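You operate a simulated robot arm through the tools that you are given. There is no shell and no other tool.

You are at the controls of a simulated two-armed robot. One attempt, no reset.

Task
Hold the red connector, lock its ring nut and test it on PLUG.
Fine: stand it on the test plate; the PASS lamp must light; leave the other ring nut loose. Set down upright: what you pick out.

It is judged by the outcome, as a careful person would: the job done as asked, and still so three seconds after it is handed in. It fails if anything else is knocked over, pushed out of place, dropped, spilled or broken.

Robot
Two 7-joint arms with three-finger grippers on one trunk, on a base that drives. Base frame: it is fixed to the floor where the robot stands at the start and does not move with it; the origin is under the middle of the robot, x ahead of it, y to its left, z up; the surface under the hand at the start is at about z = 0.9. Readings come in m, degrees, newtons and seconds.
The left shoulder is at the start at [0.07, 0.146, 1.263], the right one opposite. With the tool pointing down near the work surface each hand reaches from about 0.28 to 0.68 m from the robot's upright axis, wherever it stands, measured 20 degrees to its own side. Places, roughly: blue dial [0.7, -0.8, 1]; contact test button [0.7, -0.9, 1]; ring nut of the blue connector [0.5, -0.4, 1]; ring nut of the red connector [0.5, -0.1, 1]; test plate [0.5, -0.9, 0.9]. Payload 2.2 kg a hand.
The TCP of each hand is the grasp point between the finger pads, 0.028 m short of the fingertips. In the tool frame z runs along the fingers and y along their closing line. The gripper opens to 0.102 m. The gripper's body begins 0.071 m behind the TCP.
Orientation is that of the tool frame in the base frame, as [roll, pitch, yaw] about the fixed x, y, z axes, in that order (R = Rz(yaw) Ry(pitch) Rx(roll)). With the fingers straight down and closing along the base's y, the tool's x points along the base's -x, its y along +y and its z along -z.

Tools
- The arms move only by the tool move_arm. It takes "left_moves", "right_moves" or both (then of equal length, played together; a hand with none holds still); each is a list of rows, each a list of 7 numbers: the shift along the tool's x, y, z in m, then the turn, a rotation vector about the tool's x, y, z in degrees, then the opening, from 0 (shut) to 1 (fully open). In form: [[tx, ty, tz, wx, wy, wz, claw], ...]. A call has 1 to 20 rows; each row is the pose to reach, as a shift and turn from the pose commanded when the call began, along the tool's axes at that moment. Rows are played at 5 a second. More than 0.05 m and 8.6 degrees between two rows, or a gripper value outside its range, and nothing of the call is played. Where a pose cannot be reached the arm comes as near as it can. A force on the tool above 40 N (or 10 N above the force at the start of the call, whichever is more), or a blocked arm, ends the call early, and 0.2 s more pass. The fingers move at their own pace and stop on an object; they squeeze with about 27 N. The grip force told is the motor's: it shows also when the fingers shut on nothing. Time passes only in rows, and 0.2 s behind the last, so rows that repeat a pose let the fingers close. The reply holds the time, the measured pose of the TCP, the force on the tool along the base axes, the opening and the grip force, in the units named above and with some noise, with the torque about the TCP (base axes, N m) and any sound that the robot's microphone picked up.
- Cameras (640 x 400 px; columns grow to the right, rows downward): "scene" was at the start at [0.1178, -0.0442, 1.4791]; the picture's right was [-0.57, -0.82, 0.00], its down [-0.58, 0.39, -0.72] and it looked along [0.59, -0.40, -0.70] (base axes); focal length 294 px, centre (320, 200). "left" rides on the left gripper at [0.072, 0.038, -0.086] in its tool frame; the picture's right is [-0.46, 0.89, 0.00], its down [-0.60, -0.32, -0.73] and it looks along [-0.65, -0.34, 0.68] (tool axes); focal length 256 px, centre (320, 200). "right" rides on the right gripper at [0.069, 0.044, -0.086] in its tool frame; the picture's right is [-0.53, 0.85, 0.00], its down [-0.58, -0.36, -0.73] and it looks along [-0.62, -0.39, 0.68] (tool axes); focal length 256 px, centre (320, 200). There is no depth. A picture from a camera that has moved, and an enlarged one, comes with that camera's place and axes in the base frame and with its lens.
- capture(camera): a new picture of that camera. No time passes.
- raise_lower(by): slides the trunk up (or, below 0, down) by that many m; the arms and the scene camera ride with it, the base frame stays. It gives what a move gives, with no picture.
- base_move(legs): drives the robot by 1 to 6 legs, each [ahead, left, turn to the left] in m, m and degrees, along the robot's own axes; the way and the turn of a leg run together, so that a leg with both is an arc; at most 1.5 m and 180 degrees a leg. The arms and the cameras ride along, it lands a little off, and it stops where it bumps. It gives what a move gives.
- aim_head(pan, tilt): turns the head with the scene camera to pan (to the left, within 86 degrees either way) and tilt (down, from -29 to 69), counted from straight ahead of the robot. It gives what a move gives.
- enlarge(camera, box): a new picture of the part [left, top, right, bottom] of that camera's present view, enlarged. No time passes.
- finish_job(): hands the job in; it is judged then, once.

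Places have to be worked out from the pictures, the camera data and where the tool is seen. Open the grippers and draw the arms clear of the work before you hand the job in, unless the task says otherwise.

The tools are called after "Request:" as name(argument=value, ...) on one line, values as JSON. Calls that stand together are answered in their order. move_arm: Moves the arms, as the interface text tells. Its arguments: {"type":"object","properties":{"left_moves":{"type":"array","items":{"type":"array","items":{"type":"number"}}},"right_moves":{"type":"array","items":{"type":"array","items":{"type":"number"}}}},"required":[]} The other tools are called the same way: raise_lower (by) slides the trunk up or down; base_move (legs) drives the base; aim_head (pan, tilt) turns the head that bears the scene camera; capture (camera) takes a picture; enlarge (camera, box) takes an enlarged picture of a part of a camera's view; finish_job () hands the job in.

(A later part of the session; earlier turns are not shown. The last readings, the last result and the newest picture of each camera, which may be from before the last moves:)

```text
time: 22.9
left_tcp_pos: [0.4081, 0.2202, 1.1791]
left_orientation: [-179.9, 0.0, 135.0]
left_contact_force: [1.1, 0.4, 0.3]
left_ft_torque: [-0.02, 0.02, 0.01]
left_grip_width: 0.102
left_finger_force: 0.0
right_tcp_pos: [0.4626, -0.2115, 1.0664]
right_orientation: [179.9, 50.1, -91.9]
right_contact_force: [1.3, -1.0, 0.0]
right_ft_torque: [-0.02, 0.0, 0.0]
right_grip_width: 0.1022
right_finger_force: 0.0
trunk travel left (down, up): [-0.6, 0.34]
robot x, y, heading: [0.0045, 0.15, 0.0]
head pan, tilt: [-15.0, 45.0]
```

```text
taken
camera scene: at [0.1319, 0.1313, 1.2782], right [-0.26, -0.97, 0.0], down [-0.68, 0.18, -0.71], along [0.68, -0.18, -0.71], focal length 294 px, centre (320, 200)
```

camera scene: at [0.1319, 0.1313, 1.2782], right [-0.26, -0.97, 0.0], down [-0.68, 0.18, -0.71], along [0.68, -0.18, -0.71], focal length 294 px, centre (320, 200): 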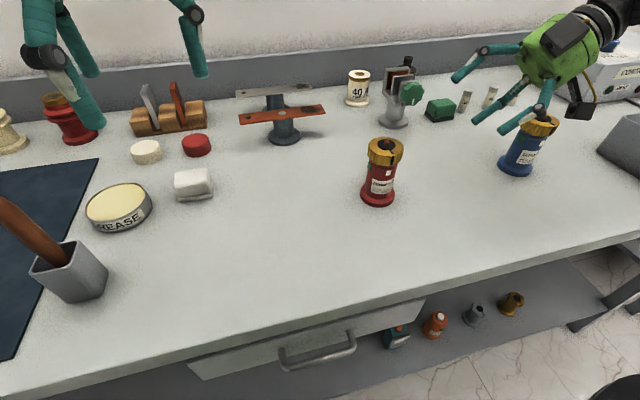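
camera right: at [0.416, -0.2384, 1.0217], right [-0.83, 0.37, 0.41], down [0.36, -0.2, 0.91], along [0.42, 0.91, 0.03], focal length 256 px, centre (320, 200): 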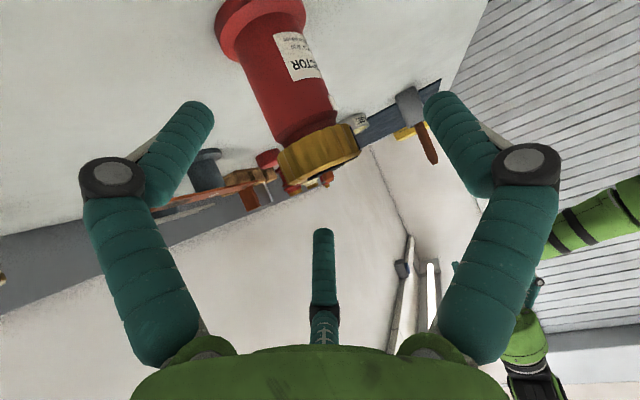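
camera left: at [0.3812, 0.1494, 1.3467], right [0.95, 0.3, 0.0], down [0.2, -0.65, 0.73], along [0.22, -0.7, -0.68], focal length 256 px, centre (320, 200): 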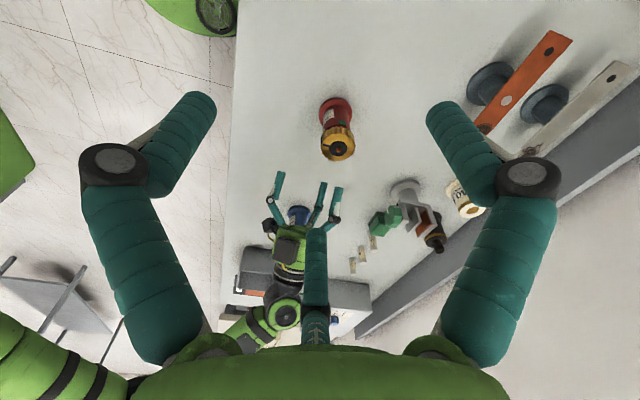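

The trunk is down 0.2 m and the right hand is at (0.463, -0.212, 1.066). I centre it laterally and advance 0.10 m along its axis.

Request:
move_arm(right_moves=[[-0.001, -0.007, 0.02, 0, 0, 0, 1], [-0.002, -0.0143, 0.04, 0, 0, 0, 1], [-0.0024, -0.0143, 0.07, 0, 0, 0, 1], [-0.0024, -0.0143, 0.1, 0, 0, 0, 1], [-0.0024, -0.0143, 0.1, 0, 0, 0, 1]])

Request:
capture(camera="right")

Request:
capture(camera="scene")

```text
time: 24.1
left_tcp_pos: [0.4081, 0.2188, 1.179]
left_orientation: [180.0, 0.0, 135.1]
left_contact_force: [-0.2, 0.1, -0.3]
left_ft_torque: [0.02, 0.01, -0.03]
left_grip_width: 0.1021
left_finger_force: 0.1
right_tcp_pos: [0.4805, -0.1342, 1.0035]
right_orientation: [-179.9, 50.1, -92.0]
right_contact_force: [-0.7, 0.3, 0.0]
right_ft_torque: [-0.04, 0.04, -0.01]
right_grip_width: 0.1018
right_finger_force: 0.0
trunk travel left (down, up): [-0.6, 0.34]
robot x, y, heading: [0.0038, 0.1502, 0.3]
head pan, tilt: [-15.0, 45.0]
```

```text
taken
camera right: at [0.4333, -0.2426, 1.0066], right [-0.83, 0.37, 0.41], down [0.36, -0.2, 0.91], along [0.42, 0.91, 0.04], focal length 256 px, centre (320, 200)
```

right: 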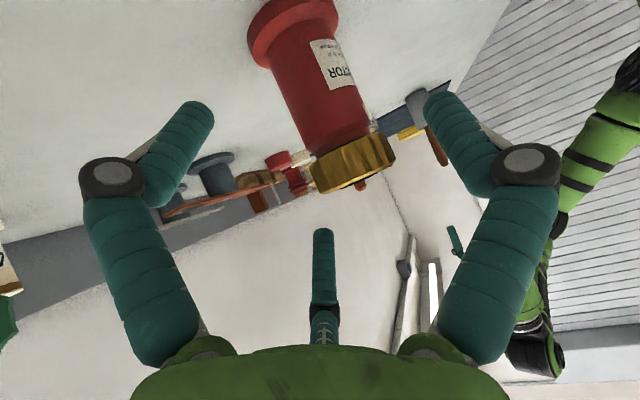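

```text
taken
camera scene: at [0.1318, 0.131, 1.2782], right [-0.26, -0.97, 0.0], down [-0.68, 0.18, -0.71], along [0.68, -0.18, -0.71], focal length 294 px, centre (320, 200)
```

scene: 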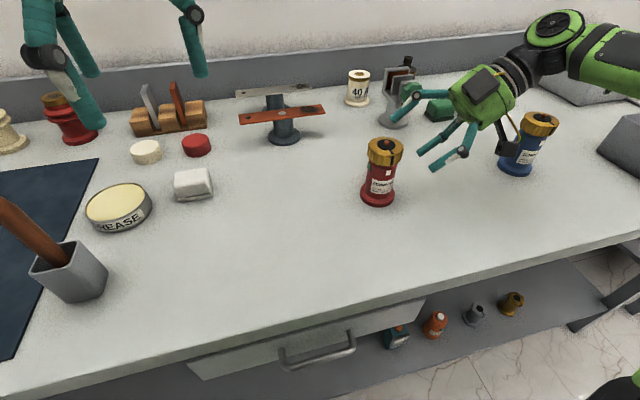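

The view shows the body centred between the fingers; refined axis x is about 0.480. I advance the remaining 0.076 m slowly with the gripper open.

Request:
move_arm(right_moves=[[0, 0, 0.02, 0, 0, 0, 1], [0, 0, 0.04, 0, 0, 0, 1], [0, 0, 0.055, 0, 0, 0, 1], [0, 0, 0.065, 0, 0, 0, 1], [0, 0, 0.0755, 0, 0, 0, 1], [0, 0, 0.0755, 0, 0, 0, 1]])

Request:
capture(camera="right")

Request:
enlarge(camera="scene", box=[320, 60, 580, 220])

```text
time: 25.5
left_tcp_pos: [0.4081, 0.2197, 1.1784]
left_orientation: [180.0, 0.0, 135.1]
left_contact_force: [-0.2, 0.2, -0.5]
left_ft_torque: [0.01, -0.02, -0.04]
left_grip_width: 0.1019
left_finger_force: 0.0
right_tcp_pos: [0.4827, -0.0753, 0.9543]
right_orientation: [179.9, 49.9, -92.0]
right_contact_force: [0.2, 0.4, 0.1]
right_ft_torque: [0.01, 0.03, 0.03]
right_grip_width: 0.1018
right_finger_force: 0.1
trunk travel left (down, up): [-0.6, 0.34]
robot x, y, heading: [0.0033, 0.1538, -0.2]
head pan, tilt: [-15.0, 45.0]
```

```text
taken
camera right: at [0.4353, -0.184, 0.9573], right [-0.83, 0.37, 0.41], down [0.36, -0.2, 0.91], along [0.42, 0.91, 0.03], focal length 256 px, centre (320, 200)
```

right: 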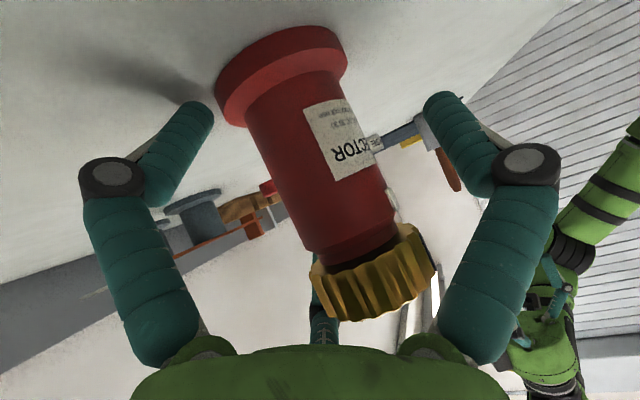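

```text
2.46 times, centred on (450, 140) of scene
camera zoom: at [0.1321, 0.1312, 1.2781], right [-0.26, -0.97, 0.0], down [-0.68, 0.18, -0.71], along [0.68, -0.18, -0.71], focal length 725 px, centre (0, 348)
```

zoom: 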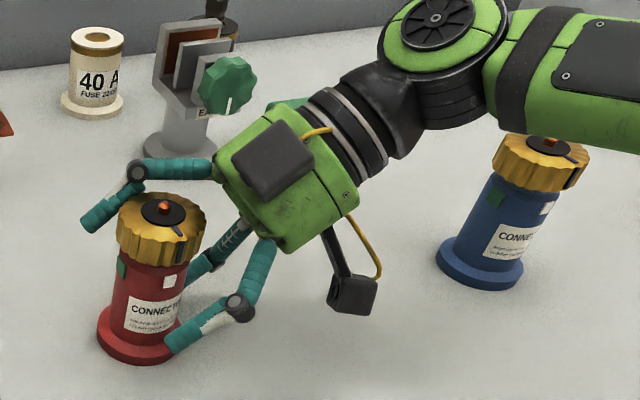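

No contact so far, and the hand straddles the body at (0.483, -0.075, 0.954). I close the right gripper on the body.

Request:
move_arm(right_moves=[[0, 0, 0, 0, 0, 0, 0.5], [0, 0, 0, 0, 0, 0, 0], [0, 0, 0, 0, 0, 0, 0], [0, 0, 0, 0, 0, 0, 0], [0, 0, 0, 0, 0, 0, 0]])

Request:
capture(camera="right")

Request:
enlarge(camera="scene", box=[320, 60, 580, 220])

```text
time: 26.7
left_tcp_pos: [0.4071, 0.2196, 1.1795]
left_orientation: [-180.0, -0.1, 135.0]
left_contact_force: [0.0, -0.5, -0.2]
left_ft_torque: [-0.01, -0.01, -0.01]
left_grip_width: 0.102
left_finger_force: 0.1
right_tcp_pos: [0.4816, -0.0754, 0.9558]
right_orientation: [-179.8, 50.1, -92.0]
right_contact_force: [-1.7, -0.2, 7.4]
right_ft_torque: [0.0, 0.42, 0.03]
right_grip_width: 0.0697
right_finger_force: 27.3
trunk travel left (down, up): [-0.6, 0.34]
robot x, y, heading: [0.0051, 0.1502, -0.3]
head pan, tilt: [-15.0, 45.0]
```

```text
taken
camera right: at [0.4347, -0.1839, 0.9588], right [-0.83, 0.37, 0.41], down [0.36, -0.2, 0.91], along [0.42, 0.91, 0.04], focal length 256 px, centre (320, 200)
```

right: 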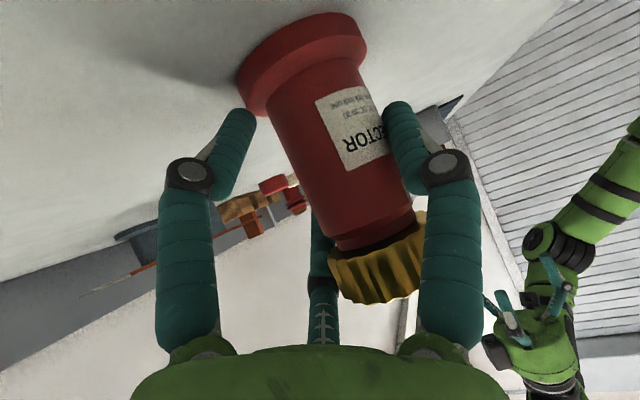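

```text
2.46 times, centred on (450, 140) of scene
camera zoom: at [0.1309, 0.1315, 1.2783], right [-0.26, -0.97, 0.0], down [-0.68, 0.18, -0.71], along [0.68, -0.18, -0.71], focal length 725 px, centre (0, 348)
```

zoom: 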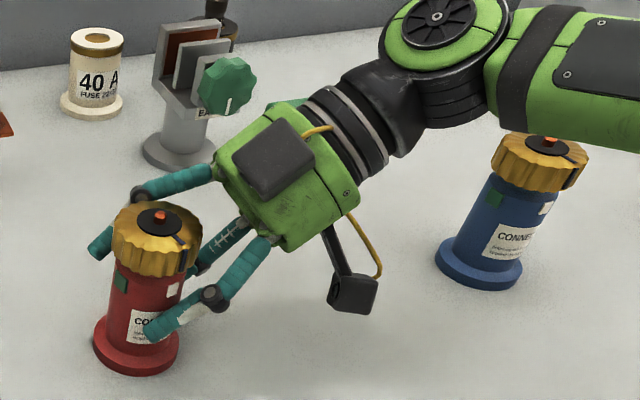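

The fingers stopped at 0.0697 m, wider than the body, with a 7 N upward force, and the connector shifted a little toward the robot. I look closely before doing anything else.

Request:
enlarge(camera="right", box=[160, 0, 480, 200])

Request:
enlarge(camera="scene", box=[350, 130, 430, 220])

Request:
capture(camera="left")

```text
2.00 times, centred on (320, 100) of right
camera zoom: at [0.4347, -0.1839, 0.9588], right [-0.83, 0.37, 0.41], down [0.36, -0.2, 0.91], along [0.42, 0.91, 0.04], focal length 512 px, centre (320, 400)
```

zoom: 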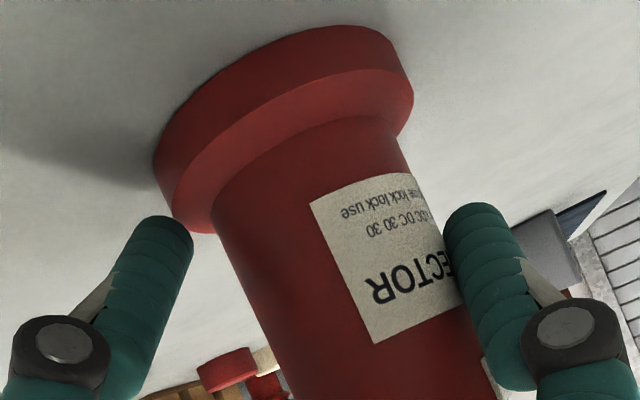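

```text
4.44 times, centred on (390, 175) of scene
camera zoom: at [0.1309, 0.1315, 1.2783], right [-0.26, -0.97, 0.0], down [-0.68, 0.18, -0.71], along [0.68, -0.18, -0.71], focal length 1309 px, centre (9, 311)
```

zoom: 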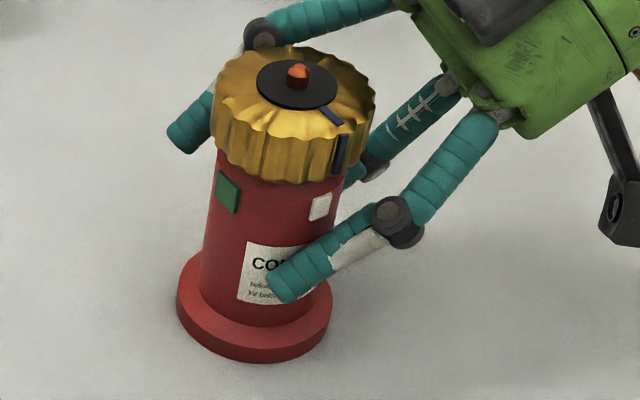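

```text
taken
camera left: at [0.3836, 0.2989, 1.2671], right [0.95, 0.3, 0.0], down [0.2, -0.65, 0.73], along [0.22, -0.7, -0.68], focal length 256 px, centre (320, 200)
```

left: 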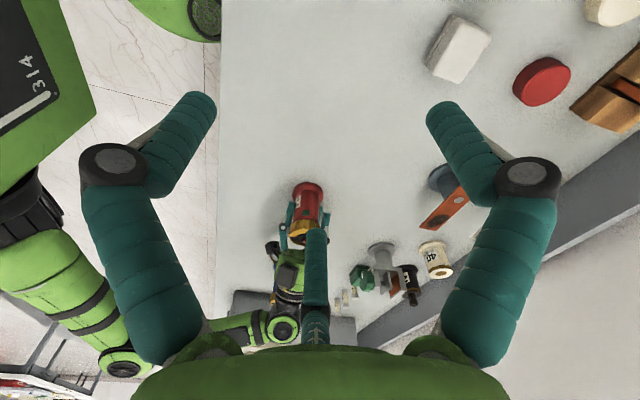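

From the numbers (width 0.0697, body shifted about 11 mm, contact pattern) the hand really behaves as the three-finger hand seen in the pictures: one finger on tool +y, two at ±60° on the other side, closing toward the centre. This side grip would also pinch ring and flange, so I open and back off along the tool axis.

Request:
move_arm(right_moves=[[0, 0, 0, 0, 0, 0, 1], [0, 0, 0, 0, 0, 0, 1], [0, 0, 0, 0, 0, 0, 1], [0, 0, -0.02, 0, 0, 0, 1], [0, 0, -0.05, 0, 0, 0, 1], [0, 0, -0.09, 0, 0, 0, 1], [0, 0, -0.13, 0, 0, 0, 1], [0, 0, -0.17, 0, 0, 0, 1]])

Request:
capture(camera="right")

Request:
enlarge(camera="scene", box=[320, 60, 580, 220])

```text
time: 28.5
left_tcp_pos: [0.4085, 0.2197, 1.1794]
left_orientation: [179.9, -0.1, 134.9]
left_contact_force: [0.6, -0.5, 0.2]
left_ft_torque: [0.02, -0.01, 0.01]
left_grip_width: 0.102
left_finger_force: 0.1
right_tcp_pos: [0.4775, -0.2089, 1.065]
right_orientation: [179.9, 50.1, -91.9]
right_contact_force: [-0.6, -0.1, 0.0]
right_ft_torque: [0.03, -0.04, 0.01]
right_grip_width: 0.102
right_finger_force: 0.1
trunk travel left (down, up): [-0.6, 0.34]
robot x, y, heading: [0.0016, 0.1528, -0.1]
head pan, tilt: [-15.0, 45.0]
```

```text
taken
camera right: at [0.4306, -0.3169, 1.0673], right [-0.83, 0.37, 0.41], down [0.36, -0.2, 0.91], along [0.42, 0.91, 0.04], focal length 256 px, centre (320, 200)
```

right: 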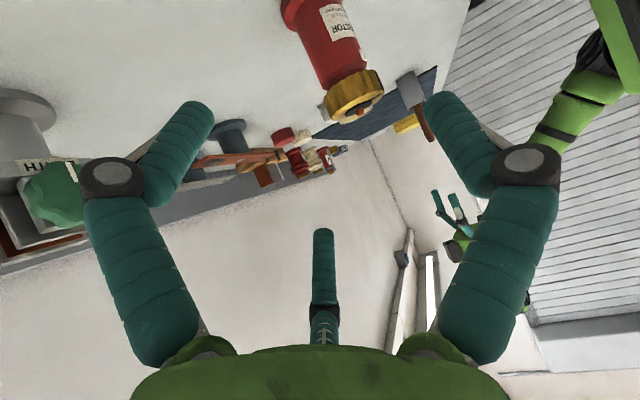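

```text
2.46 times, centred on (450, 140) of scene
camera zoom: at [0.1318, 0.1311, 1.2781], right [-0.26, -0.97, 0.0], down [-0.68, 0.18, -0.71], along [0.68, -0.18, -0.71], focal length 725 px, centre (0, 348)
```

zoom: 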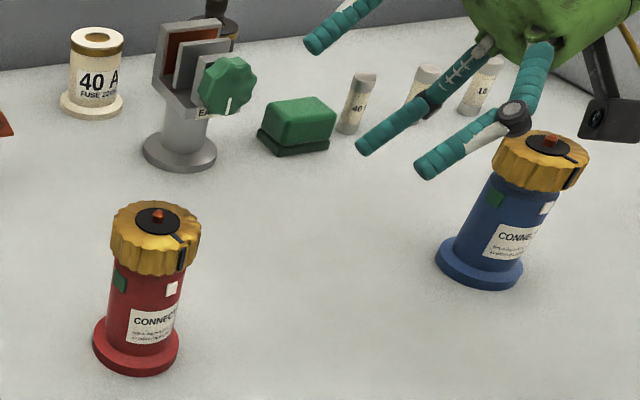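

The red connector still stands upright, now near (0.470, -0.067). I raise the trunk back 0.2 m, then turn the right hand to point straight down above the connector to use a centred grip on its ring.

Request:
raise_lower(by=0.2)

Request:
move_arm(right_moves=[[-0.01, 0.002, 0.01, 0, 7, 0, 1], [-0.02, 0.004, 0.025, 0, 14, 0, 1], [-0.03, 0.006, 0.04, 0, 21, 0, 1], [-0.04, 0.008, 0.055, 0, 28, 0, 1], [-0.05, 0.01, 0.07, 0, 35, 0, 1], [-0.06, 0.012, 0.085, 0, 42, 0, 1], [-0.07, 0.0122, 0.1, 0, 50, 0, 1], [-0.0795, 0.0122, 0.1181, 0, 50, 0, 1], [-0.0795, 0.0122, 0.1181, 0, 50, 0, 1]])

Request:
capture(camera="right")

Request:
capture(camera="scene")

```text
time: 30.7
left_tcp_pos: [0.4086, 0.2201, 1.3786]
left_orientation: [180.0, -0.1, 135.1]
left_contact_force: [0.2, 0.0, -0.3]
left_ft_torque: [0.03, 0.02, -0.01]
left_grip_width: 0.1022
left_finger_force: 0.0
right_tcp_pos: [0.4791, -0.2072, 1.2639]
right_orientation: [179.9, 50.0, -92.0]
right_contact_force: [-0.6, 0.1, 0.1]
right_ft_torque: [0.03, 0.02, -0.02]
right_grip_width: 0.1021
right_finger_force: 0.1
trunk travel left (down, up): [-0.8, 0.14]
robot x, y, heading: [0.0024, 0.1522, 0.2]
head pan, tilt: [-15.0, 45.0]
```

```text
time: 32.7
left_tcp_pos: [0.4084, 0.2184, 1.3794]
left_orientation: [179.9, 0.0, 135.0]
left_contact_force: [0.7, -0.6, -0.2]
left_ft_torque: [0.02, 0.02, 0.04]
left_grip_width: 0.102
left_finger_force: 0.1
right_tcp_pos: [0.4699, -0.0671, 1.2489]
right_orientation: [-179.9, 0.1, -92.0]
right_contact_force: [-0.4, -0.4, -0.8]
right_ft_torque: [0.03, 0.0, 0.0]
right_grip_width: 0.1021
right_finger_force: 0.1
trunk travel left (down, up): [-0.8, 0.14]
robot x, y, heading: [0.003, 0.1511, 0.0]
head pan, tilt: [-15.0, 45.0]
```

```text
taken
camera right: at [0.4247, -0.1348, 1.336], right [-0.83, 0.56, 0.0], down [0.38, 0.56, 0.73], along [0.41, 0.61, -0.68], focal length 256 px, centre (320, 200)
```

right: 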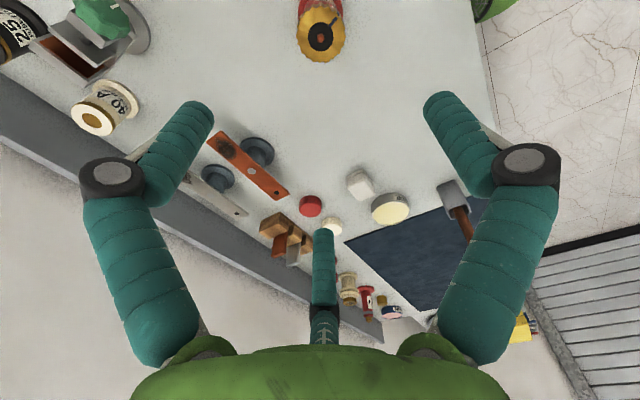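

```text
taken
camera scene: at [0.1319, 0.13, 1.4781], right [-0.26, -0.97, 0.0], down [-0.68, 0.18, -0.71], along [0.68, -0.18, -0.71], focal length 294 px, centre (320, 200)
```

scene: 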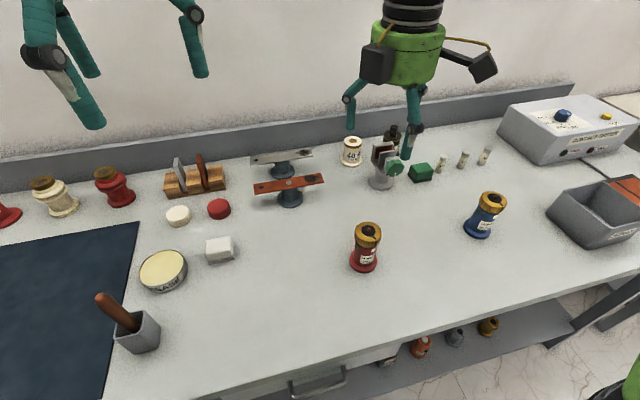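

The right hand points down above the connector. I enlarge both views to refine the axis position before descending.

Request:
enlarge(camera="right", box=[280, 0, 360, 70])

Request:
enlarge(camera="scene", box=[325, 215, 405, 280])

```text
5.71 times, centred on (320, 35) of right
camera zoom: at [0.4247, -0.1348, 1.336], right [-0.83, 0.56, 0.0], down [0.38, 0.56, 0.73], along [0.41, 0.61, -0.68], focal length 1463 px, centre (320, 1143)
```

zoom: 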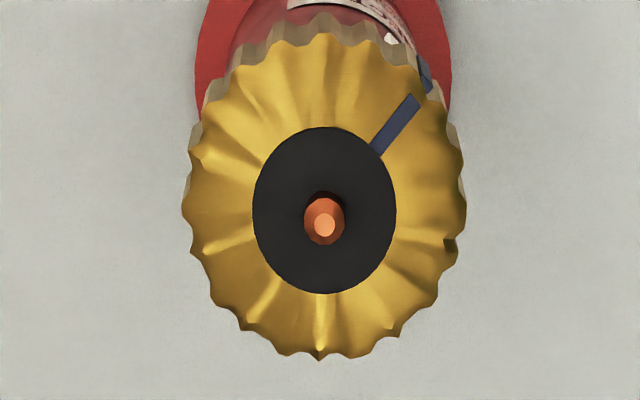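

```text
6.15 times, centred on (365, 248) of scene
camera zoom: at [0.1319, 0.13, 1.4781], right [-0.26, -0.97, 0.0], down [-0.68, 0.18, -0.71], along [0.68, -0.18, -0.71], focal length 1813 px, centre (43, -92)
```

zoom: 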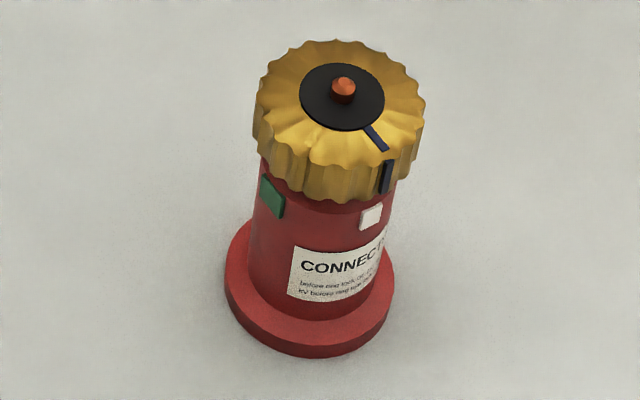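

The axis refines to (0.472, -0.0635). I correct laterally and descend partway with the hand open.

Request:
move_arm(right_moves=[[-0.0037, -0.0023, 0.03, 0, 0, 0, 1], [-0.0037, -0.0023, 0.07, 0, 0, 0, 1], [-0.0037, -0.0023, 0.11, 0, 0, 0, 1], [-0.0037, -0.0023, 0.15, 0, 0, 0, 1], [-0.0037, -0.0023, 0.185, 0, 0, 0, 1], [-0.0037, -0.0023, 0.185, 0, 0, 0, 1]])

Request:
capture(camera="right")

Request:
enlarge(camera="scene", box=[290, 130, 450, 290])

```text
time: 34.1
left_tcp_pos: [0.4087, 0.219, 1.3793]
left_orientation: [179.9, 0.0, 134.9]
left_contact_force: [0.4, 0.6, -0.1]
left_ft_torque: [-0.03, 0.0, 0.01]
left_grip_width: 0.1019
left_finger_force: 0.0
right_tcp_pos: [0.4708, -0.0629, 1.0641]
right_orientation: [179.9, 0.0, -92.0]
right_contact_force: [0.6, 0.3, 0.6]
right_ft_torque: [0.01, -0.02, 0.02]
right_grip_width: 0.102
right_finger_force: 0.0
trunk travel left (down, up): [-0.8, 0.14]
robot x, y, heading: [0.002, 0.1503, -0.1]
head pan, tilt: [-15.0, 45.0]
```

```text
taken
camera right: at [0.4255, -0.1289, 1.1507], right [-0.83, 0.56, 0.0], down [0.38, 0.56, 0.73], along [0.41, 0.61, -0.68], focal length 256 px, centre (320, 200)
```

right: 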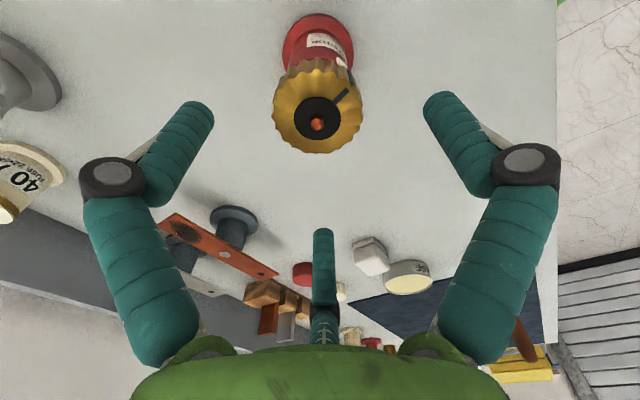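

```text
2.50 times, centred on (370, 210) of scene
camera zoom: at [0.1315, 0.1315, 1.4782], right [-0.26, -0.97, 0.0], down [-0.68, 0.18, -0.71], along [0.68, -0.18, -0.71], focal length 736 px, centre (195, 175)
```

zoom: 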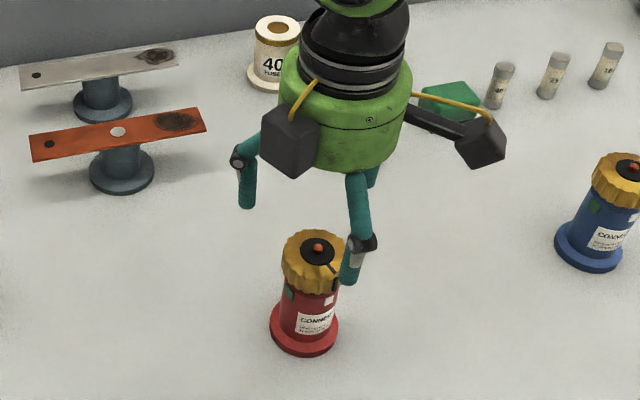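

The pin projects to (0.472, -0.064), within about 1 mm of the hand axis. I descend the last 0.05 m and close on the ring.

Request:
move_arm(right_moves=[[0, 0, 0.02, 0, 0, 0, 1], [0, 0, 0.04, 0, 0, 0, 1], [0.001, -0.001, 0.05, 0, 0, 0, 1], [0.001, -0.001, 0.05, 0, 0, 0, 1], [0.001, -0.001, 0.05, 0, 0, 0, 0.7], [0.001, -0.001, 0.05, 0, 0, 0, 0], [0.001, -0.001, 0.05, 0, 0, 0, 0], [0.001, -0.001, 0.05, 0, 0, 0, 0], [0.001, -0.001, 0.05, 0, 0, 0, 0]])

Request:
capture(camera="right")

Request:
enlarge(camera="scene", box=[290, 130, 450, 290])

```text
time: 36.1
left_tcp_pos: [0.4084, 0.2195, 1.3787]
left_orientation: [180.0, 0.1, 134.9]
left_contact_force: [-0.6, 0.4, 0.2]
left_ft_torque: [0.01, -0.02, -0.04]
left_grip_width: 0.102
left_finger_force: 0.1
right_tcp_pos: [0.4735, -0.0619, 1.0156]
right_orientation: [180.0, 0.1, -91.9]
right_contact_force: [-0.3, 0.8, 0.5]
right_ft_torque: [0.07, 0.15, 0.01]
right_grip_width: 0.0538
right_finger_force: 27.4
trunk travel left (down, up): [-0.8, 0.14]
robot x, y, heading: [0.0028, 0.146, 0.1]
head pan, tilt: [-15.0, 45.0]
```

```text
taken
camera right: at [0.4282, -0.1297, 1.102], right [-0.83, 0.56, 0.0], down [0.38, 0.56, 0.73], along [0.41, 0.61, -0.68], focal length 256 px, centre (320, 200)
```

right: 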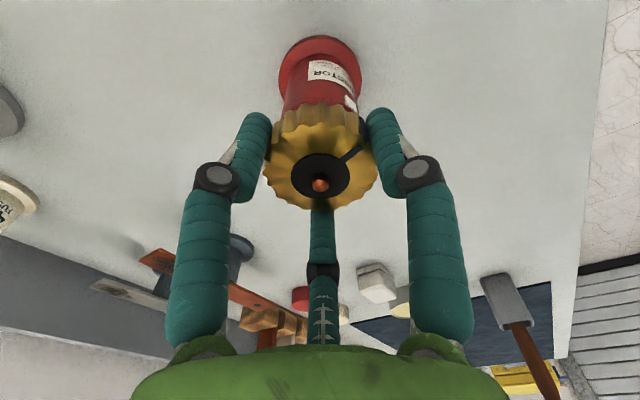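

```text
2.50 times, centred on (370, 210) of scene
camera zoom: at [0.1319, 0.1313, 1.4781], right [-0.26, -0.97, 0.0], down [-0.68, 0.18, -0.71], along [0.68, -0.18, -0.71], focal length 736 px, centre (195, 175)
```

zoom: 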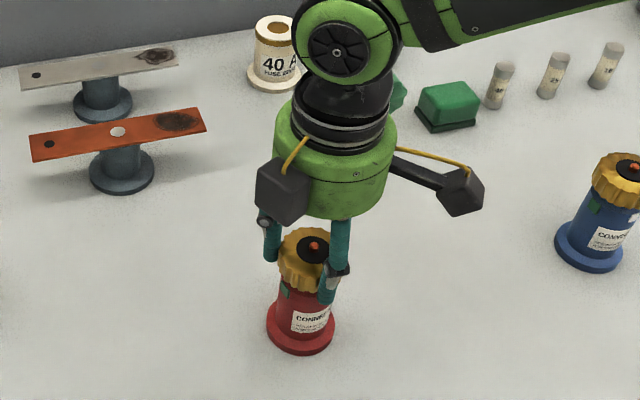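

The three fingers hold the ring at 0.054 m with 27 N and the connector barely moved. I lift it gently to test that it comes along.

Request:
move_arm(right_moves=[[0, 0, -0.01, 0, 0, 0, 0], [0, 0, -0.03, 0, 0, 0, 0], [0, 0, -0.06, 0, 0, 0, 0], [0, 0, -0.09, 0, 0, 0, 0], [0, 0, -0.12, 0, 0, 0, 0], [0, 0, -0.15, 0, 0, 0, 0], [0, 0, -0.18, 0, 0, 0, 0], [0, 0, -0.21, 0, 0, 0, 0], [0, 0, -0.22, 0, 0, 0, 0]])

Request:
capture(camera="right")

Request:
capture(camera="scene")

```text
time: 38.1
left_tcp_pos: [0.4105, 0.2196, 1.3788]
left_orientation: [-180.0, 0.1, 135.0]
left_contact_force: [-0.3, 0.3, 0.8]
left_ft_torque: [0.01, 0.01, -0.01]
left_grip_width: 0.1019
left_finger_force: 0.0
right_tcp_pos: [0.4739, -0.0653, 1.2335]
right_orientation: [180.0, 0.0, -91.9]
right_contact_force: [0.0, -0.4, -3.0]
right_ft_torque: [-0.01, -0.03, 0.02]
right_grip_width: 0.0537
right_finger_force: 26.7
trunk travel left (down, up): [-0.8, 0.14]
robot x, y, heading: [0.002, 0.1492, 0.1]
head pan, tilt: [-15.0, 45.0]
```

```text
taken
camera right: at [0.4278, -0.1322, 1.3213], right [-0.83, 0.56, 0.0], down [0.38, 0.56, 0.73], along [0.41, 0.61, -0.68], focal length 256 px, centre (320, 200)
```

right: 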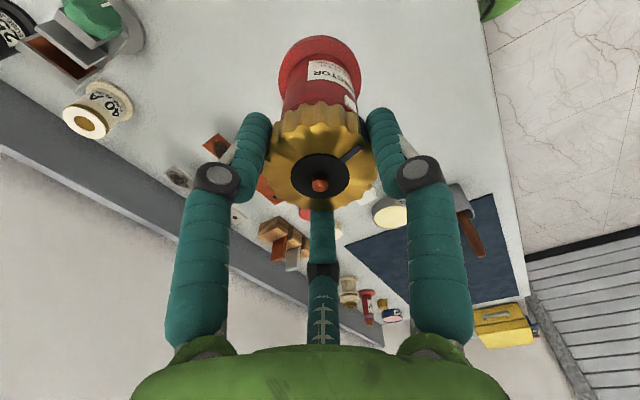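

```text
taken
camera scene: at [0.1324, 0.131, 1.4781], right [-0.26, -0.97, 0.0], down [-0.68, 0.18, -0.71], along [0.68, -0.18, -0.71], focal length 294 px, centre (320, 200)
```

scene: 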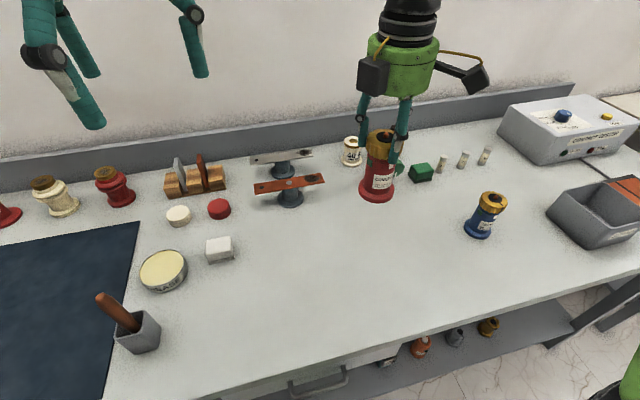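

The connector lifted cleanly (about 3 N weight, upright). I now move the left hand aside to the left and square it up, so it can later come in sideways to hold the body.

Request:
move_arm(left_moves=[[0.0224, 0.02, 0.013, 0, 0, -7.5, 1], [0.0448, 0.04, 0.027, 0, 0, -15, 1], [0.0672, 0.06, 0.04, 0, 0, -22.5, 1], [0.0896, 0.08, 0.053, 0, 0, -30, 1], [0.112, 0.1, 0.067, 0, 0, -37.5, 1], [0.1344, 0.1202, 0.08, 0, 0, -45, 1], [0.1344, 0.1202, 0.08, 0, 0, -45, 1]])

Request:
move_arm(left_moves=[[0, 0, 0, 8.2, 0, 0, 1], [0, 0, 0, 16.4, 0, 0, 1], [0, 0, 0, 24.6, 0, 0, 1], [0, 0, 0, 32.8, 0, 0, 1], [0, 0, 0, 41, 0, 0, 1], [0, 0, 0, 49.2, 0, 0, 1], [0, 0, 0, 57.4, 0, 0, 1], [0, 0, 0, 65.6, 0, 0, 1], [0, 0, 0, 73.8, 0, 0, 1], [0, 0, 0, 82, 0, 0, 1], [0, 0, 0, 90, 0, 0, 1], [0, 0, 0, 90, 0, 0, 1]])

Request:
capture(camera="scene")

```text
time: 39.7
left_tcp_pos: [0.397, 0.3988, 1.2989]
left_orientation: [179.9, 0.1, -179.8]
left_contact_force: [-0.4, -0.9, -0.2]
left_ft_torque: [0.0, 0.0, -0.01]
left_grip_width: 0.1019
left_finger_force: 0.1
right_tcp_pos: [0.4731, -0.0652, 1.2345]
right_orientation: [179.9, 0.1, -91.8]
right_contact_force: [-0.9, -0.7, -2.6]
right_ft_torque: [0.01, 0.01, -0.04]
right_grip_width: 0.0536
right_finger_force: 26.8
trunk travel left (down, up): [-0.8, 0.14]
robot x, y, heading: [0.0012, 0.1542, 0.1]
head pan, tilt: [-15.0, 45.0]
```

```text
time: 42.3
left_tcp_pos: [0.4, 0.3994, 1.2982]
left_orientation: [-89.9, 0.1, -179.9]
left_contact_force: [0.4, 0.0, -0.4]
left_ft_torque: [-0.01, 0.01, -0.03]
left_grip_width: 0.1022
left_finger_force: 0.0
right_tcp_pos: [0.4733, -0.0652, 1.2341]
right_orientation: [-179.9, 0.1, -92.0]
right_contact_force: [0.3, -0.4, -3.2]
right_ft_torque: [0.0, -0.02, 0.0]
right_grip_width: 0.0536
right_finger_force: 27.1
trunk travel left (down, up): [-0.8, 0.14]
robot x, y, heading: [0.0037, 0.1463, 0.2]
head pan, tilt: [-15.0, 45.0]
```

```text
taken
camera scene: at [0.1324, 0.1308, 1.4781], right [-0.26, -0.97, 0.0], down [-0.68, 0.18, -0.71], along [0.68, -0.18, -0.71], focal length 294 px, centre (320, 200)
```

scene: 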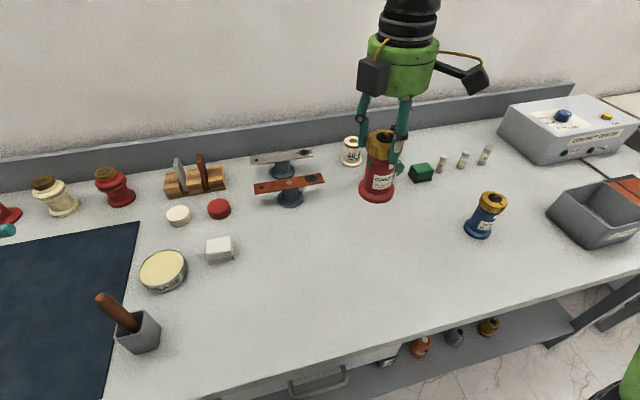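

The left hand reached the sideways orientation (pointing -y, third finger downward). I bring the right hand with the connector to about (0.40, 0.15) and the left hand to a standoff at (0.40, 0.33, 1.143).

Request:
move_arm(right_moves=[[-0.03, 0.0116, 0, 0, 0, 0, 0], [-0.06, 0.0233, 0, 0, 0, 0, 0], [-0.09, 0.0349, 0, 0, 0, 0, 0], [-0.12, 0.0466, 0, 0, 0, 0, 0], [-0.15, 0.0582, 0, 0, 0, 0, 0], [-0.18, 0.07, 0, 0, 0, 0, 0], [-0.2123, 0.0815, 0, 0, 0, 0, 0], [-0.2123, 0.0815, 0, 0, 0, 0, 0]], left_moves=[[0, 0.02, 0.01, 0, 0, 0, 1], [0, 0.045, 0.02, 0, 0, 0, 1], [0, 0.07, 0.03, 0, 0, 0, 1], [0, 0.095, 0.04, 0, 0, 0, 1], [0, 0.12, 0.05, 0, 0, 0, 1], [0, 0.145, 0.06, 0, 0, 0, 1], [0, 0.155, 0.07, 0, 0, 0, 1], [0, 0.155, 0.07, 0, 0, 0, 1]])

Request:
capture(camera="left")

Request:
capture(camera="scene")

```text
time: 44.1
left_tcp_pos: [0.399, 0.3301, 1.1441]
left_orientation: [-90.0, 0.0, -179.9]
left_contact_force: [-0.5, -0.3, 0.2]
left_ft_torque: [0.0, -0.02, -0.01]
left_grip_width: 0.1022
left_finger_force: 0.1
right_tcp_pos: [0.4261, 0.0446, 1.2288]
right_orientation: [179.9, 0.2, -92.2]
right_contact_force: [1.1, -0.3, -2.8]
right_ft_torque: [-0.02, 0.0, 0.0]
right_grip_width: 0.054
right_finger_force: 27.5
right hand out of reach, approached as far as the arm can: row 4, 5, 6, 7, 8
trunk travel left (down, up): [-0.8, 0.14]
robot x, y, heading: [0.0045, 0.1503, 0.2]
head pan, tilt: [-15.0, 45.0]
```

```text
taken
camera left: at [0.327, 0.4173, 1.1082], right [0.46, 0.0, -0.89], down [0.6, 0.73, 0.32], along [0.65, -0.68, 0.34], focal length 256 px, centre (320, 200)
```

left: 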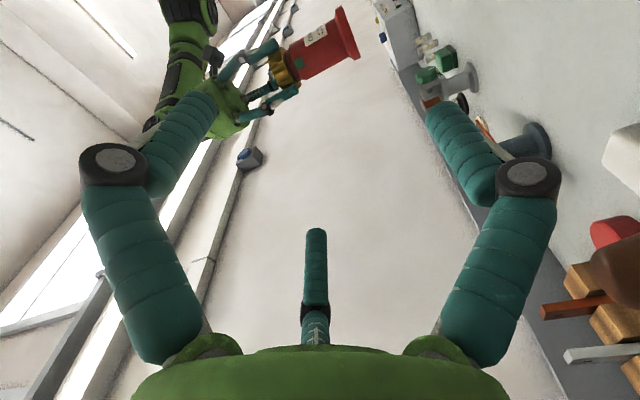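

```text
taken
camera scene: at [0.1321, 0.1311, 1.4781], right [-0.26, -0.97, 0.0], down [-0.68, 0.18, -0.71], along [0.68, -0.18, -0.71], focal length 294 px, centre (320, 200)
```

scene: 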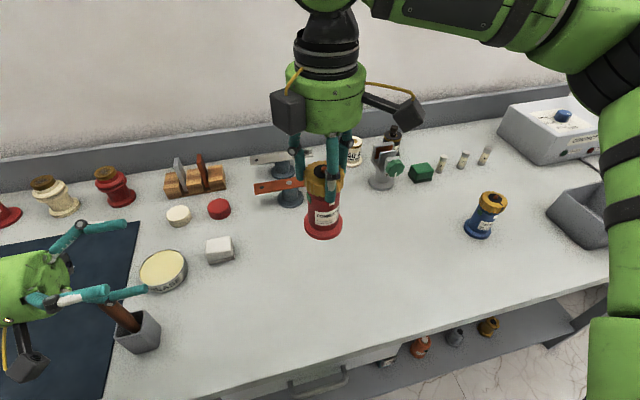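

The right arm cannot bring the connector that far left, so I back it off to a comfortable (0.44, 0.00, 1.234) and bring the left hand in line at x = 0.44, still with about 0.15 m to spare.

Request:
move_arm(right_moves=[[0.01, -0.004, -0.001, 0, 0, 0, 0], [0.02, -0.008, -0.002, 0, 0, 0, 0], [0.03, -0.012, -0.004, 0, 0, 0, 0], [0.0445, -0.0156, -0.005, 0, 0, 0, 0], [0.0445, -0.0156, -0.005, 0, 0, 0, 0], [0.0445, -0.0156, -0.005, 0, 0, 0, 0]], left_moves=[[-0.01, 0, 0.02, 0, 0, 0, 1], [-0.02, 0, 0.05, 0, 0, 0, 1], [-0.03, 0, 0.08, 0, 0, 0, 1], [-0.041, 0, 0.12, 0, 0, 0, 1], [-0.041, 0, 0.16, 0, 0, 0, 1], [-0.041, 0, 0.18, 0, 0, 0, 1]])

Request:
capture(camera="left")

Request:
capture(camera="scene")

```text
time: 45.5
left_tcp_pos: [0.4407, 0.1481, 1.1443]
left_orientation: [-89.9, 0.0, -179.9]
left_contact_force: [0.9, 0.7, 0.9]
left_ft_torque: [0.02, -0.04, -0.01]
left_grip_width: 0.1019
left_finger_force: 0.1
right_tcp_pos: [0.4409, 0.0014, 1.2339]
right_orientation: [-180.0, 0.1, -91.9]
right_contact_force: [-0.2, -0.7, -3.1]
right_ft_torque: [-0.02, 0.02, 0.03]
right_grip_width: 0.054
right_finger_force: 27.2
trunk travel left (down, up): [-0.8, 0.14]
robot x, y, heading: [0.0042, 0.1531, -0.1]
head pan, tilt: [-15.0, 45.0]
```

```text
taken
camera left: at [0.367, 0.2358, 1.1076], right [0.46, 0.0, -0.89], down [0.6, 0.73, 0.32], along [0.65, -0.68, 0.34], focal length 256 px, centre (320, 200)
```

left: 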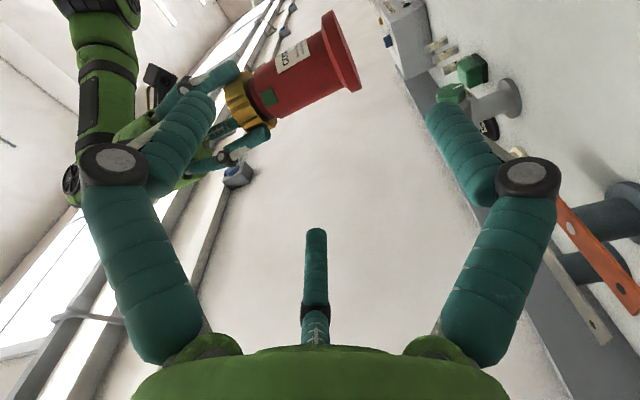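

```text
taken
camera scene: at [0.1325, 0.1312, 1.4781], right [-0.26, -0.97, 0.0], down [-0.68, 0.18, -0.71], along [0.68, -0.18, -0.71], focal length 294 px, centre (320, 200)
```

scene: 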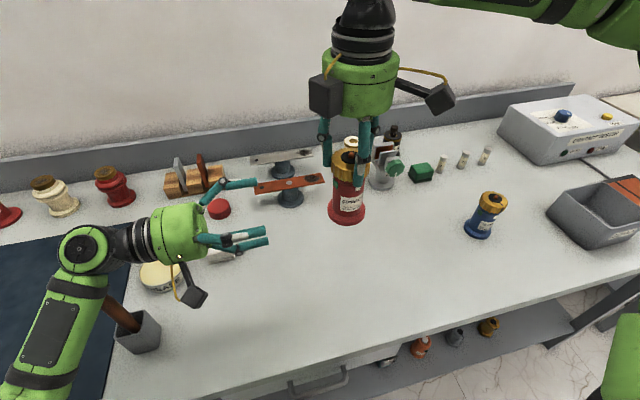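

The geometry fits: connector base at z about 1.118, axis at (0.441, 0.001), left hand at (0.441, 0.148, 1.144). I lower the left hand 4 mm and slide it in so two fingers flank the body and the third passes under the base.

Request:
move_arm(left_moves=[[0, 0.004, 0.03, 0, 0, 0, 1], [0, 0.004, 0.06, 0, 0, 0, 1], [0, 0.004, 0.09, 0, 0, 0, 1], [0, 0.004, 0.115, 0, 0, 0, 1], [0, 0.004, 0.13, 0, 0, 0, 1], [0, 0.004, 0.145, 0, 0, 0, 1], [0, 0.004, 0.145, 0, 0, 0, 1]])

Request:
capture(camera="left")

Request:
enlarge(camera="scene", box=[230, 60, 470, 260])

Request:
capture(camera="right")

```text
time: 47.1
left_tcp_pos: [0.4401, 0.0044, 1.1408]
left_orientation: [-90.0, 0.0, -179.9]
left_contact_force: [0.0, 0.2, -0.3]
left_ft_torque: [0.01, 0.01, -0.02]
left_grip_width: 0.1019
left_finger_force: 0.0
right_tcp_pos: [0.4404, 0.0026, 1.2337]
right_orientation: [-179.9, 0.1, -92.0]
right_contact_force: [-0.3, -0.3, -2.8]
right_ft_torque: [0.0, 0.01, 0.02]
right_grip_width: 0.0531
right_finger_force: 27.2
trunk travel left (down, up): [-0.8, 0.14]
robot x, y, heading: [0.0032, 0.1543, -0.1]
head pan, tilt: [-15.0, 45.0]
```

```text
taken
camera left: at [0.3678, 0.0912, 1.1045], right [0.46, 0.0, -0.89], down [0.6, 0.73, 0.32], along [0.65, -0.68, 0.34], focal length 256 px, centre (320, 200)
```

left: 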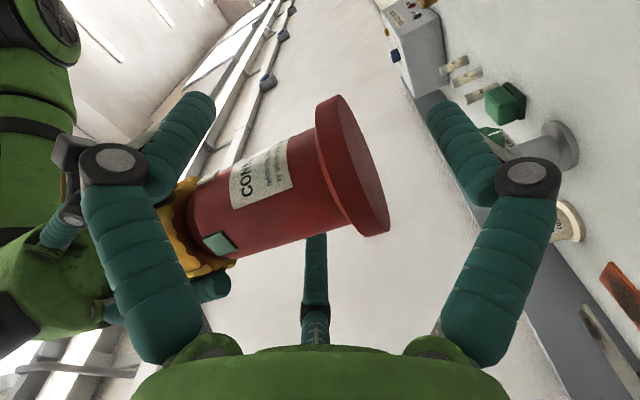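

```text
2.00 times, centred on (350, 160) of scene
camera zoom: at [0.1325, 0.1311, 1.4781], right [-0.26, -0.97, 0.0], down [-0.68, 0.18, -0.71], along [0.68, -0.18, -0.71], focal length 589 px, centre (260, 280)
```

zoom: 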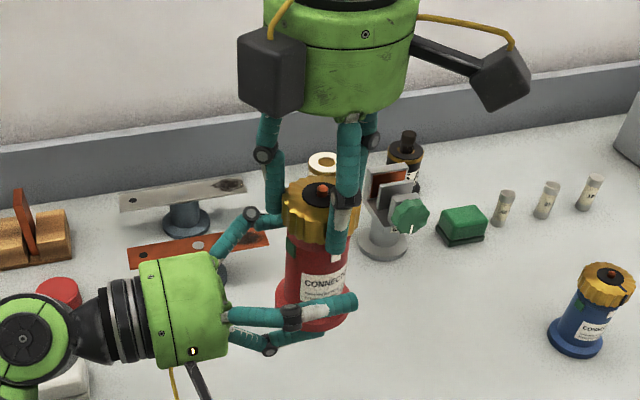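

```text
taken
camera right: at [0.395, -0.0658, 1.3205], right [-0.83, 0.56, 0.0], down [0.38, 0.56, 0.73], along [0.41, 0.61, -0.68], focal length 256 px, centre (320, 200)
```

right: 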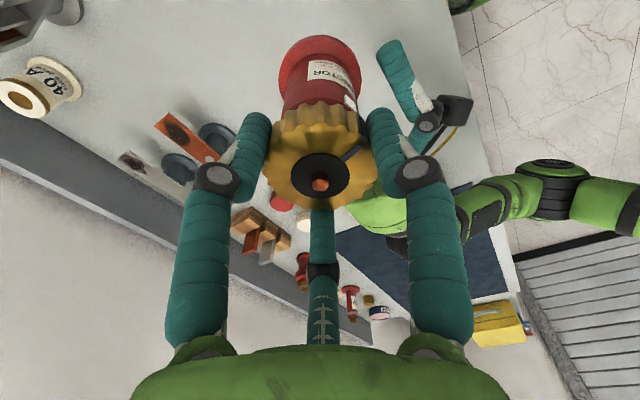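

Two fingers flank the body and the third is below the base. I close the left hand on the body.

Request:
move_arm(left_moves=[[0, 0, 0, 0, 0, 0, 0.7], [0, 0, 0, 0, 0, 0, 0.6], [0, 0, 0, 0, 0, 0, 0.5], [0, 0, 0, 0, 0, 0, 0.3], [0, 0, 0, 0, 0, 0, 0], [0, 0, 0, 0, 0, 0, 0]])

Request:
capture(camera="left")

Request:
enlarge(camera="scene", box=[230, 60, 470, 260])

```text
time: 48.5
left_tcp_pos: [0.4416, 0.0043, 1.1424]
left_orientation: [-90.1, 0.0, 180.0]
left_contact_force: [0.9, 0.8, 2.1]
left_ft_torque: [-0.01, 0.05, -0.04]
left_grip_width: 0.0541
left_finger_force: 27.4
right_tcp_pos: [0.4398, 0.0018, 1.2346]
right_orientation: [180.0, 0.0, -91.9]
right_contact_force: [-0.6, -0.2, -6.2]
right_ft_torque: [-0.04, 0.06, 0.04]
right_grip_width: 0.0537
right_finger_force: 26.3
trunk travel left (down, up): [-0.8, 0.14]
robot x, y, heading: [0.0025, 0.1484, 0.2]
head pan, tilt: [-15.0, 45.0]
```

```text
taken
camera left: at [0.3678, 0.0915, 1.1047], right [0.46, 0.0, -0.89], down [0.6, 0.73, 0.32], along [0.65, -0.68, 0.34], focal length 256 px, centre (320, 200)
```

left: 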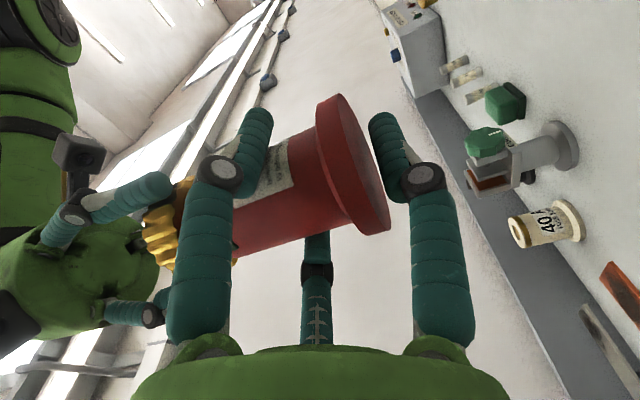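

```text
2.00 times, centred on (350, 160) of scene
camera zoom: at [0.1325, 0.1311, 1.4781], right [-0.26, -0.97, 0.0], down [-0.68, 0.18, -0.71], along [0.68, -0.18, -0.71], focal length 589 px, centre (260, 280)
```

zoom: 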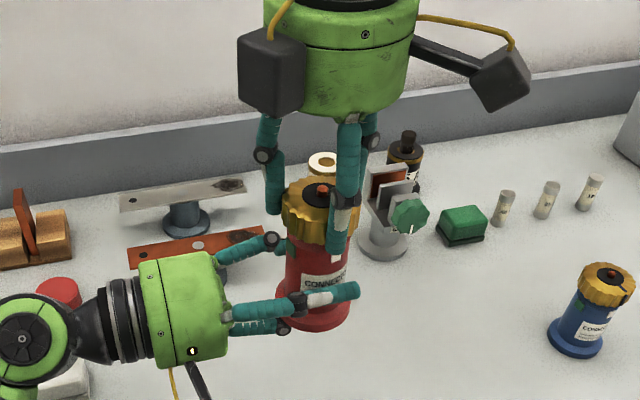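

The grip matches the expected 0.054 m with 27 N. Now I turn the ring clockwise seen from above (tool z positive) in small steps, first 30°, watching torque and sounds.

Request:
move_arm(right_moves=[[0, 0, 0, 0, 0, 5, 0], [0, 0, 0, 0, 0, 10, 0], [0, 0, 0, 0, 0, 15, 0], [0, 0, 0, 0, 0, 20, 0], [0, 0, 0, 0, 0, 25, 0], [0, 0, 0, 0, 0, 30, 0]], left_moves=[[0, 0, 0, 0, 0, 0, 0], [0, 0, 0, 0, 0, 0, 0], [0, 0, 0, 0, 0, 0, 0], [0, 0, 0, 0, 0, 0, 0], [0, 0, 0, 0, 0, 0, 0], [0, 0, 0, 0, 0, 0, 0]])

Request:
enlarge(camera="scene", box=[310, 110, 390, 200])

Request:
enlarge(camera="right", box=[240, 20, 400, 220])

```text
time: 49.9
left_tcp_pos: [0.4402, 0.005, 1.1421]
left_orientation: [-89.9, 0.0, -179.9]
left_contact_force: [2.3, -5.1, 13.8]
left_ft_torque: [0.2, 0.09, -0.03]
left_grip_width: 0.054
left_finger_force: 27.2
right_tcp_pos: [0.4406, 0.0018, 1.2355]
right_orientation: [180.0, 0.1, -122.0]
right_contact_force: [-2.5, 4.7, -16.3]
right_ft_torque: [0.17, 0.11, -0.05]
right_grip_width: 0.0535
right_finger_force: 26.8
trunk travel left (down, up): [-0.8, 0.14]
robot x, y, heading: [0.0018, 0.1511, 0.2]
head pan, tilt: [-15.0, 45.0]
```

```text
4.44 times, centred on (350, 155) of scene
camera zoom: at [0.1326, 0.1309, 1.4781], right [-0.26, -0.97, 0.0], down [-0.68, 0.18, -0.71], along [0.68, -0.18, -0.71], focal length 1309 px, centre (187, 400)
```

zoom: 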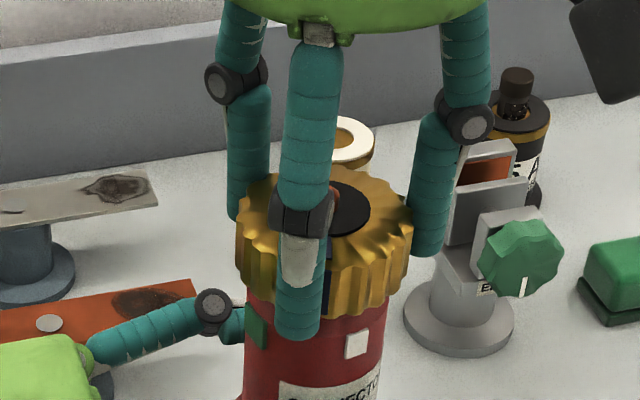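

```text
2.00 times, centred on (320, 120) of right
camera zoom: at [0.3674, -0.034, 1.3219], right [-0.43, 0.9, 0.0], down [0.62, 0.29, 0.73], along [0.66, 0.32, -0.68], focal length 512 px, centre (320, 360)
```

zoom: 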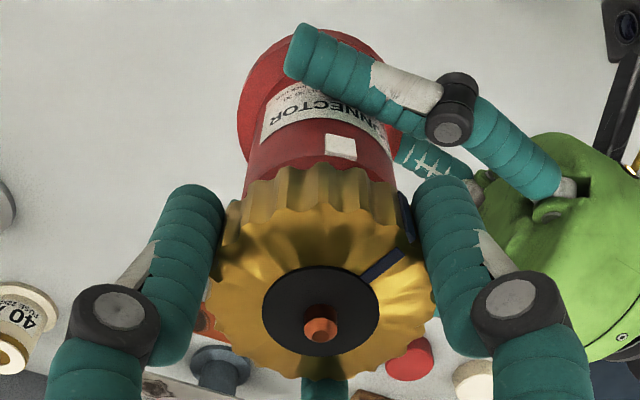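

The ring turns relative to the body (the line has moved toward the green mark). The axial force grew to about 14–16 N, so the thread draws the ring down; I continue and let the right hand sink slightly as it turns.

Request:
move_arm(right_moves=[[0, 0, 0.0007, 0, 0, 0, 0], [0, 0, 0.0014, 0, 0, 5, 0], [0, 0, 0.0017, 0, 0, 10, 0], [0, 0, 0.002, 0, 0, 15, 0], [0, 0, 0.0023, 0, 0, 20, 0]], left_moves=[[0, 0, 0, 0, 0, 0, 0], [0, 0, 0, 0, 0, 0, 0], [0, 0, 0, 0, 0, 0, 0], [0, 0, 0, 0, 0, 0, 0], [0, 0, 0, 0, 0, 0, 0]])

```text
time: 51.1
left_tcp_pos: [0.4402, 0.0044, 1.1405]
left_orientation: [-89.9, 0.0, -179.9]
left_contact_force: [2.5, -8.0, 9.1]
left_ft_torque: [0.37, -0.02, -0.01]
left_grip_width: 0.0539
left_finger_force: 26.9
right_tcp_pos: [0.4392, 0.0014, 1.2339]
right_orientation: [179.8, 0.1, -142.1]
right_contact_force: [-3.2, 8.4, -13.7]
right_ft_torque: [0.34, 0.24, -0.01]
right_grip_width: 0.0534
right_finger_force: 27.1
trunk travel left (down, up): [-0.8, 0.14]
robot x, y, heading: [0.0023, 0.1517, 0.1]
head pan, tilt: [-15.0, 45.0]
```

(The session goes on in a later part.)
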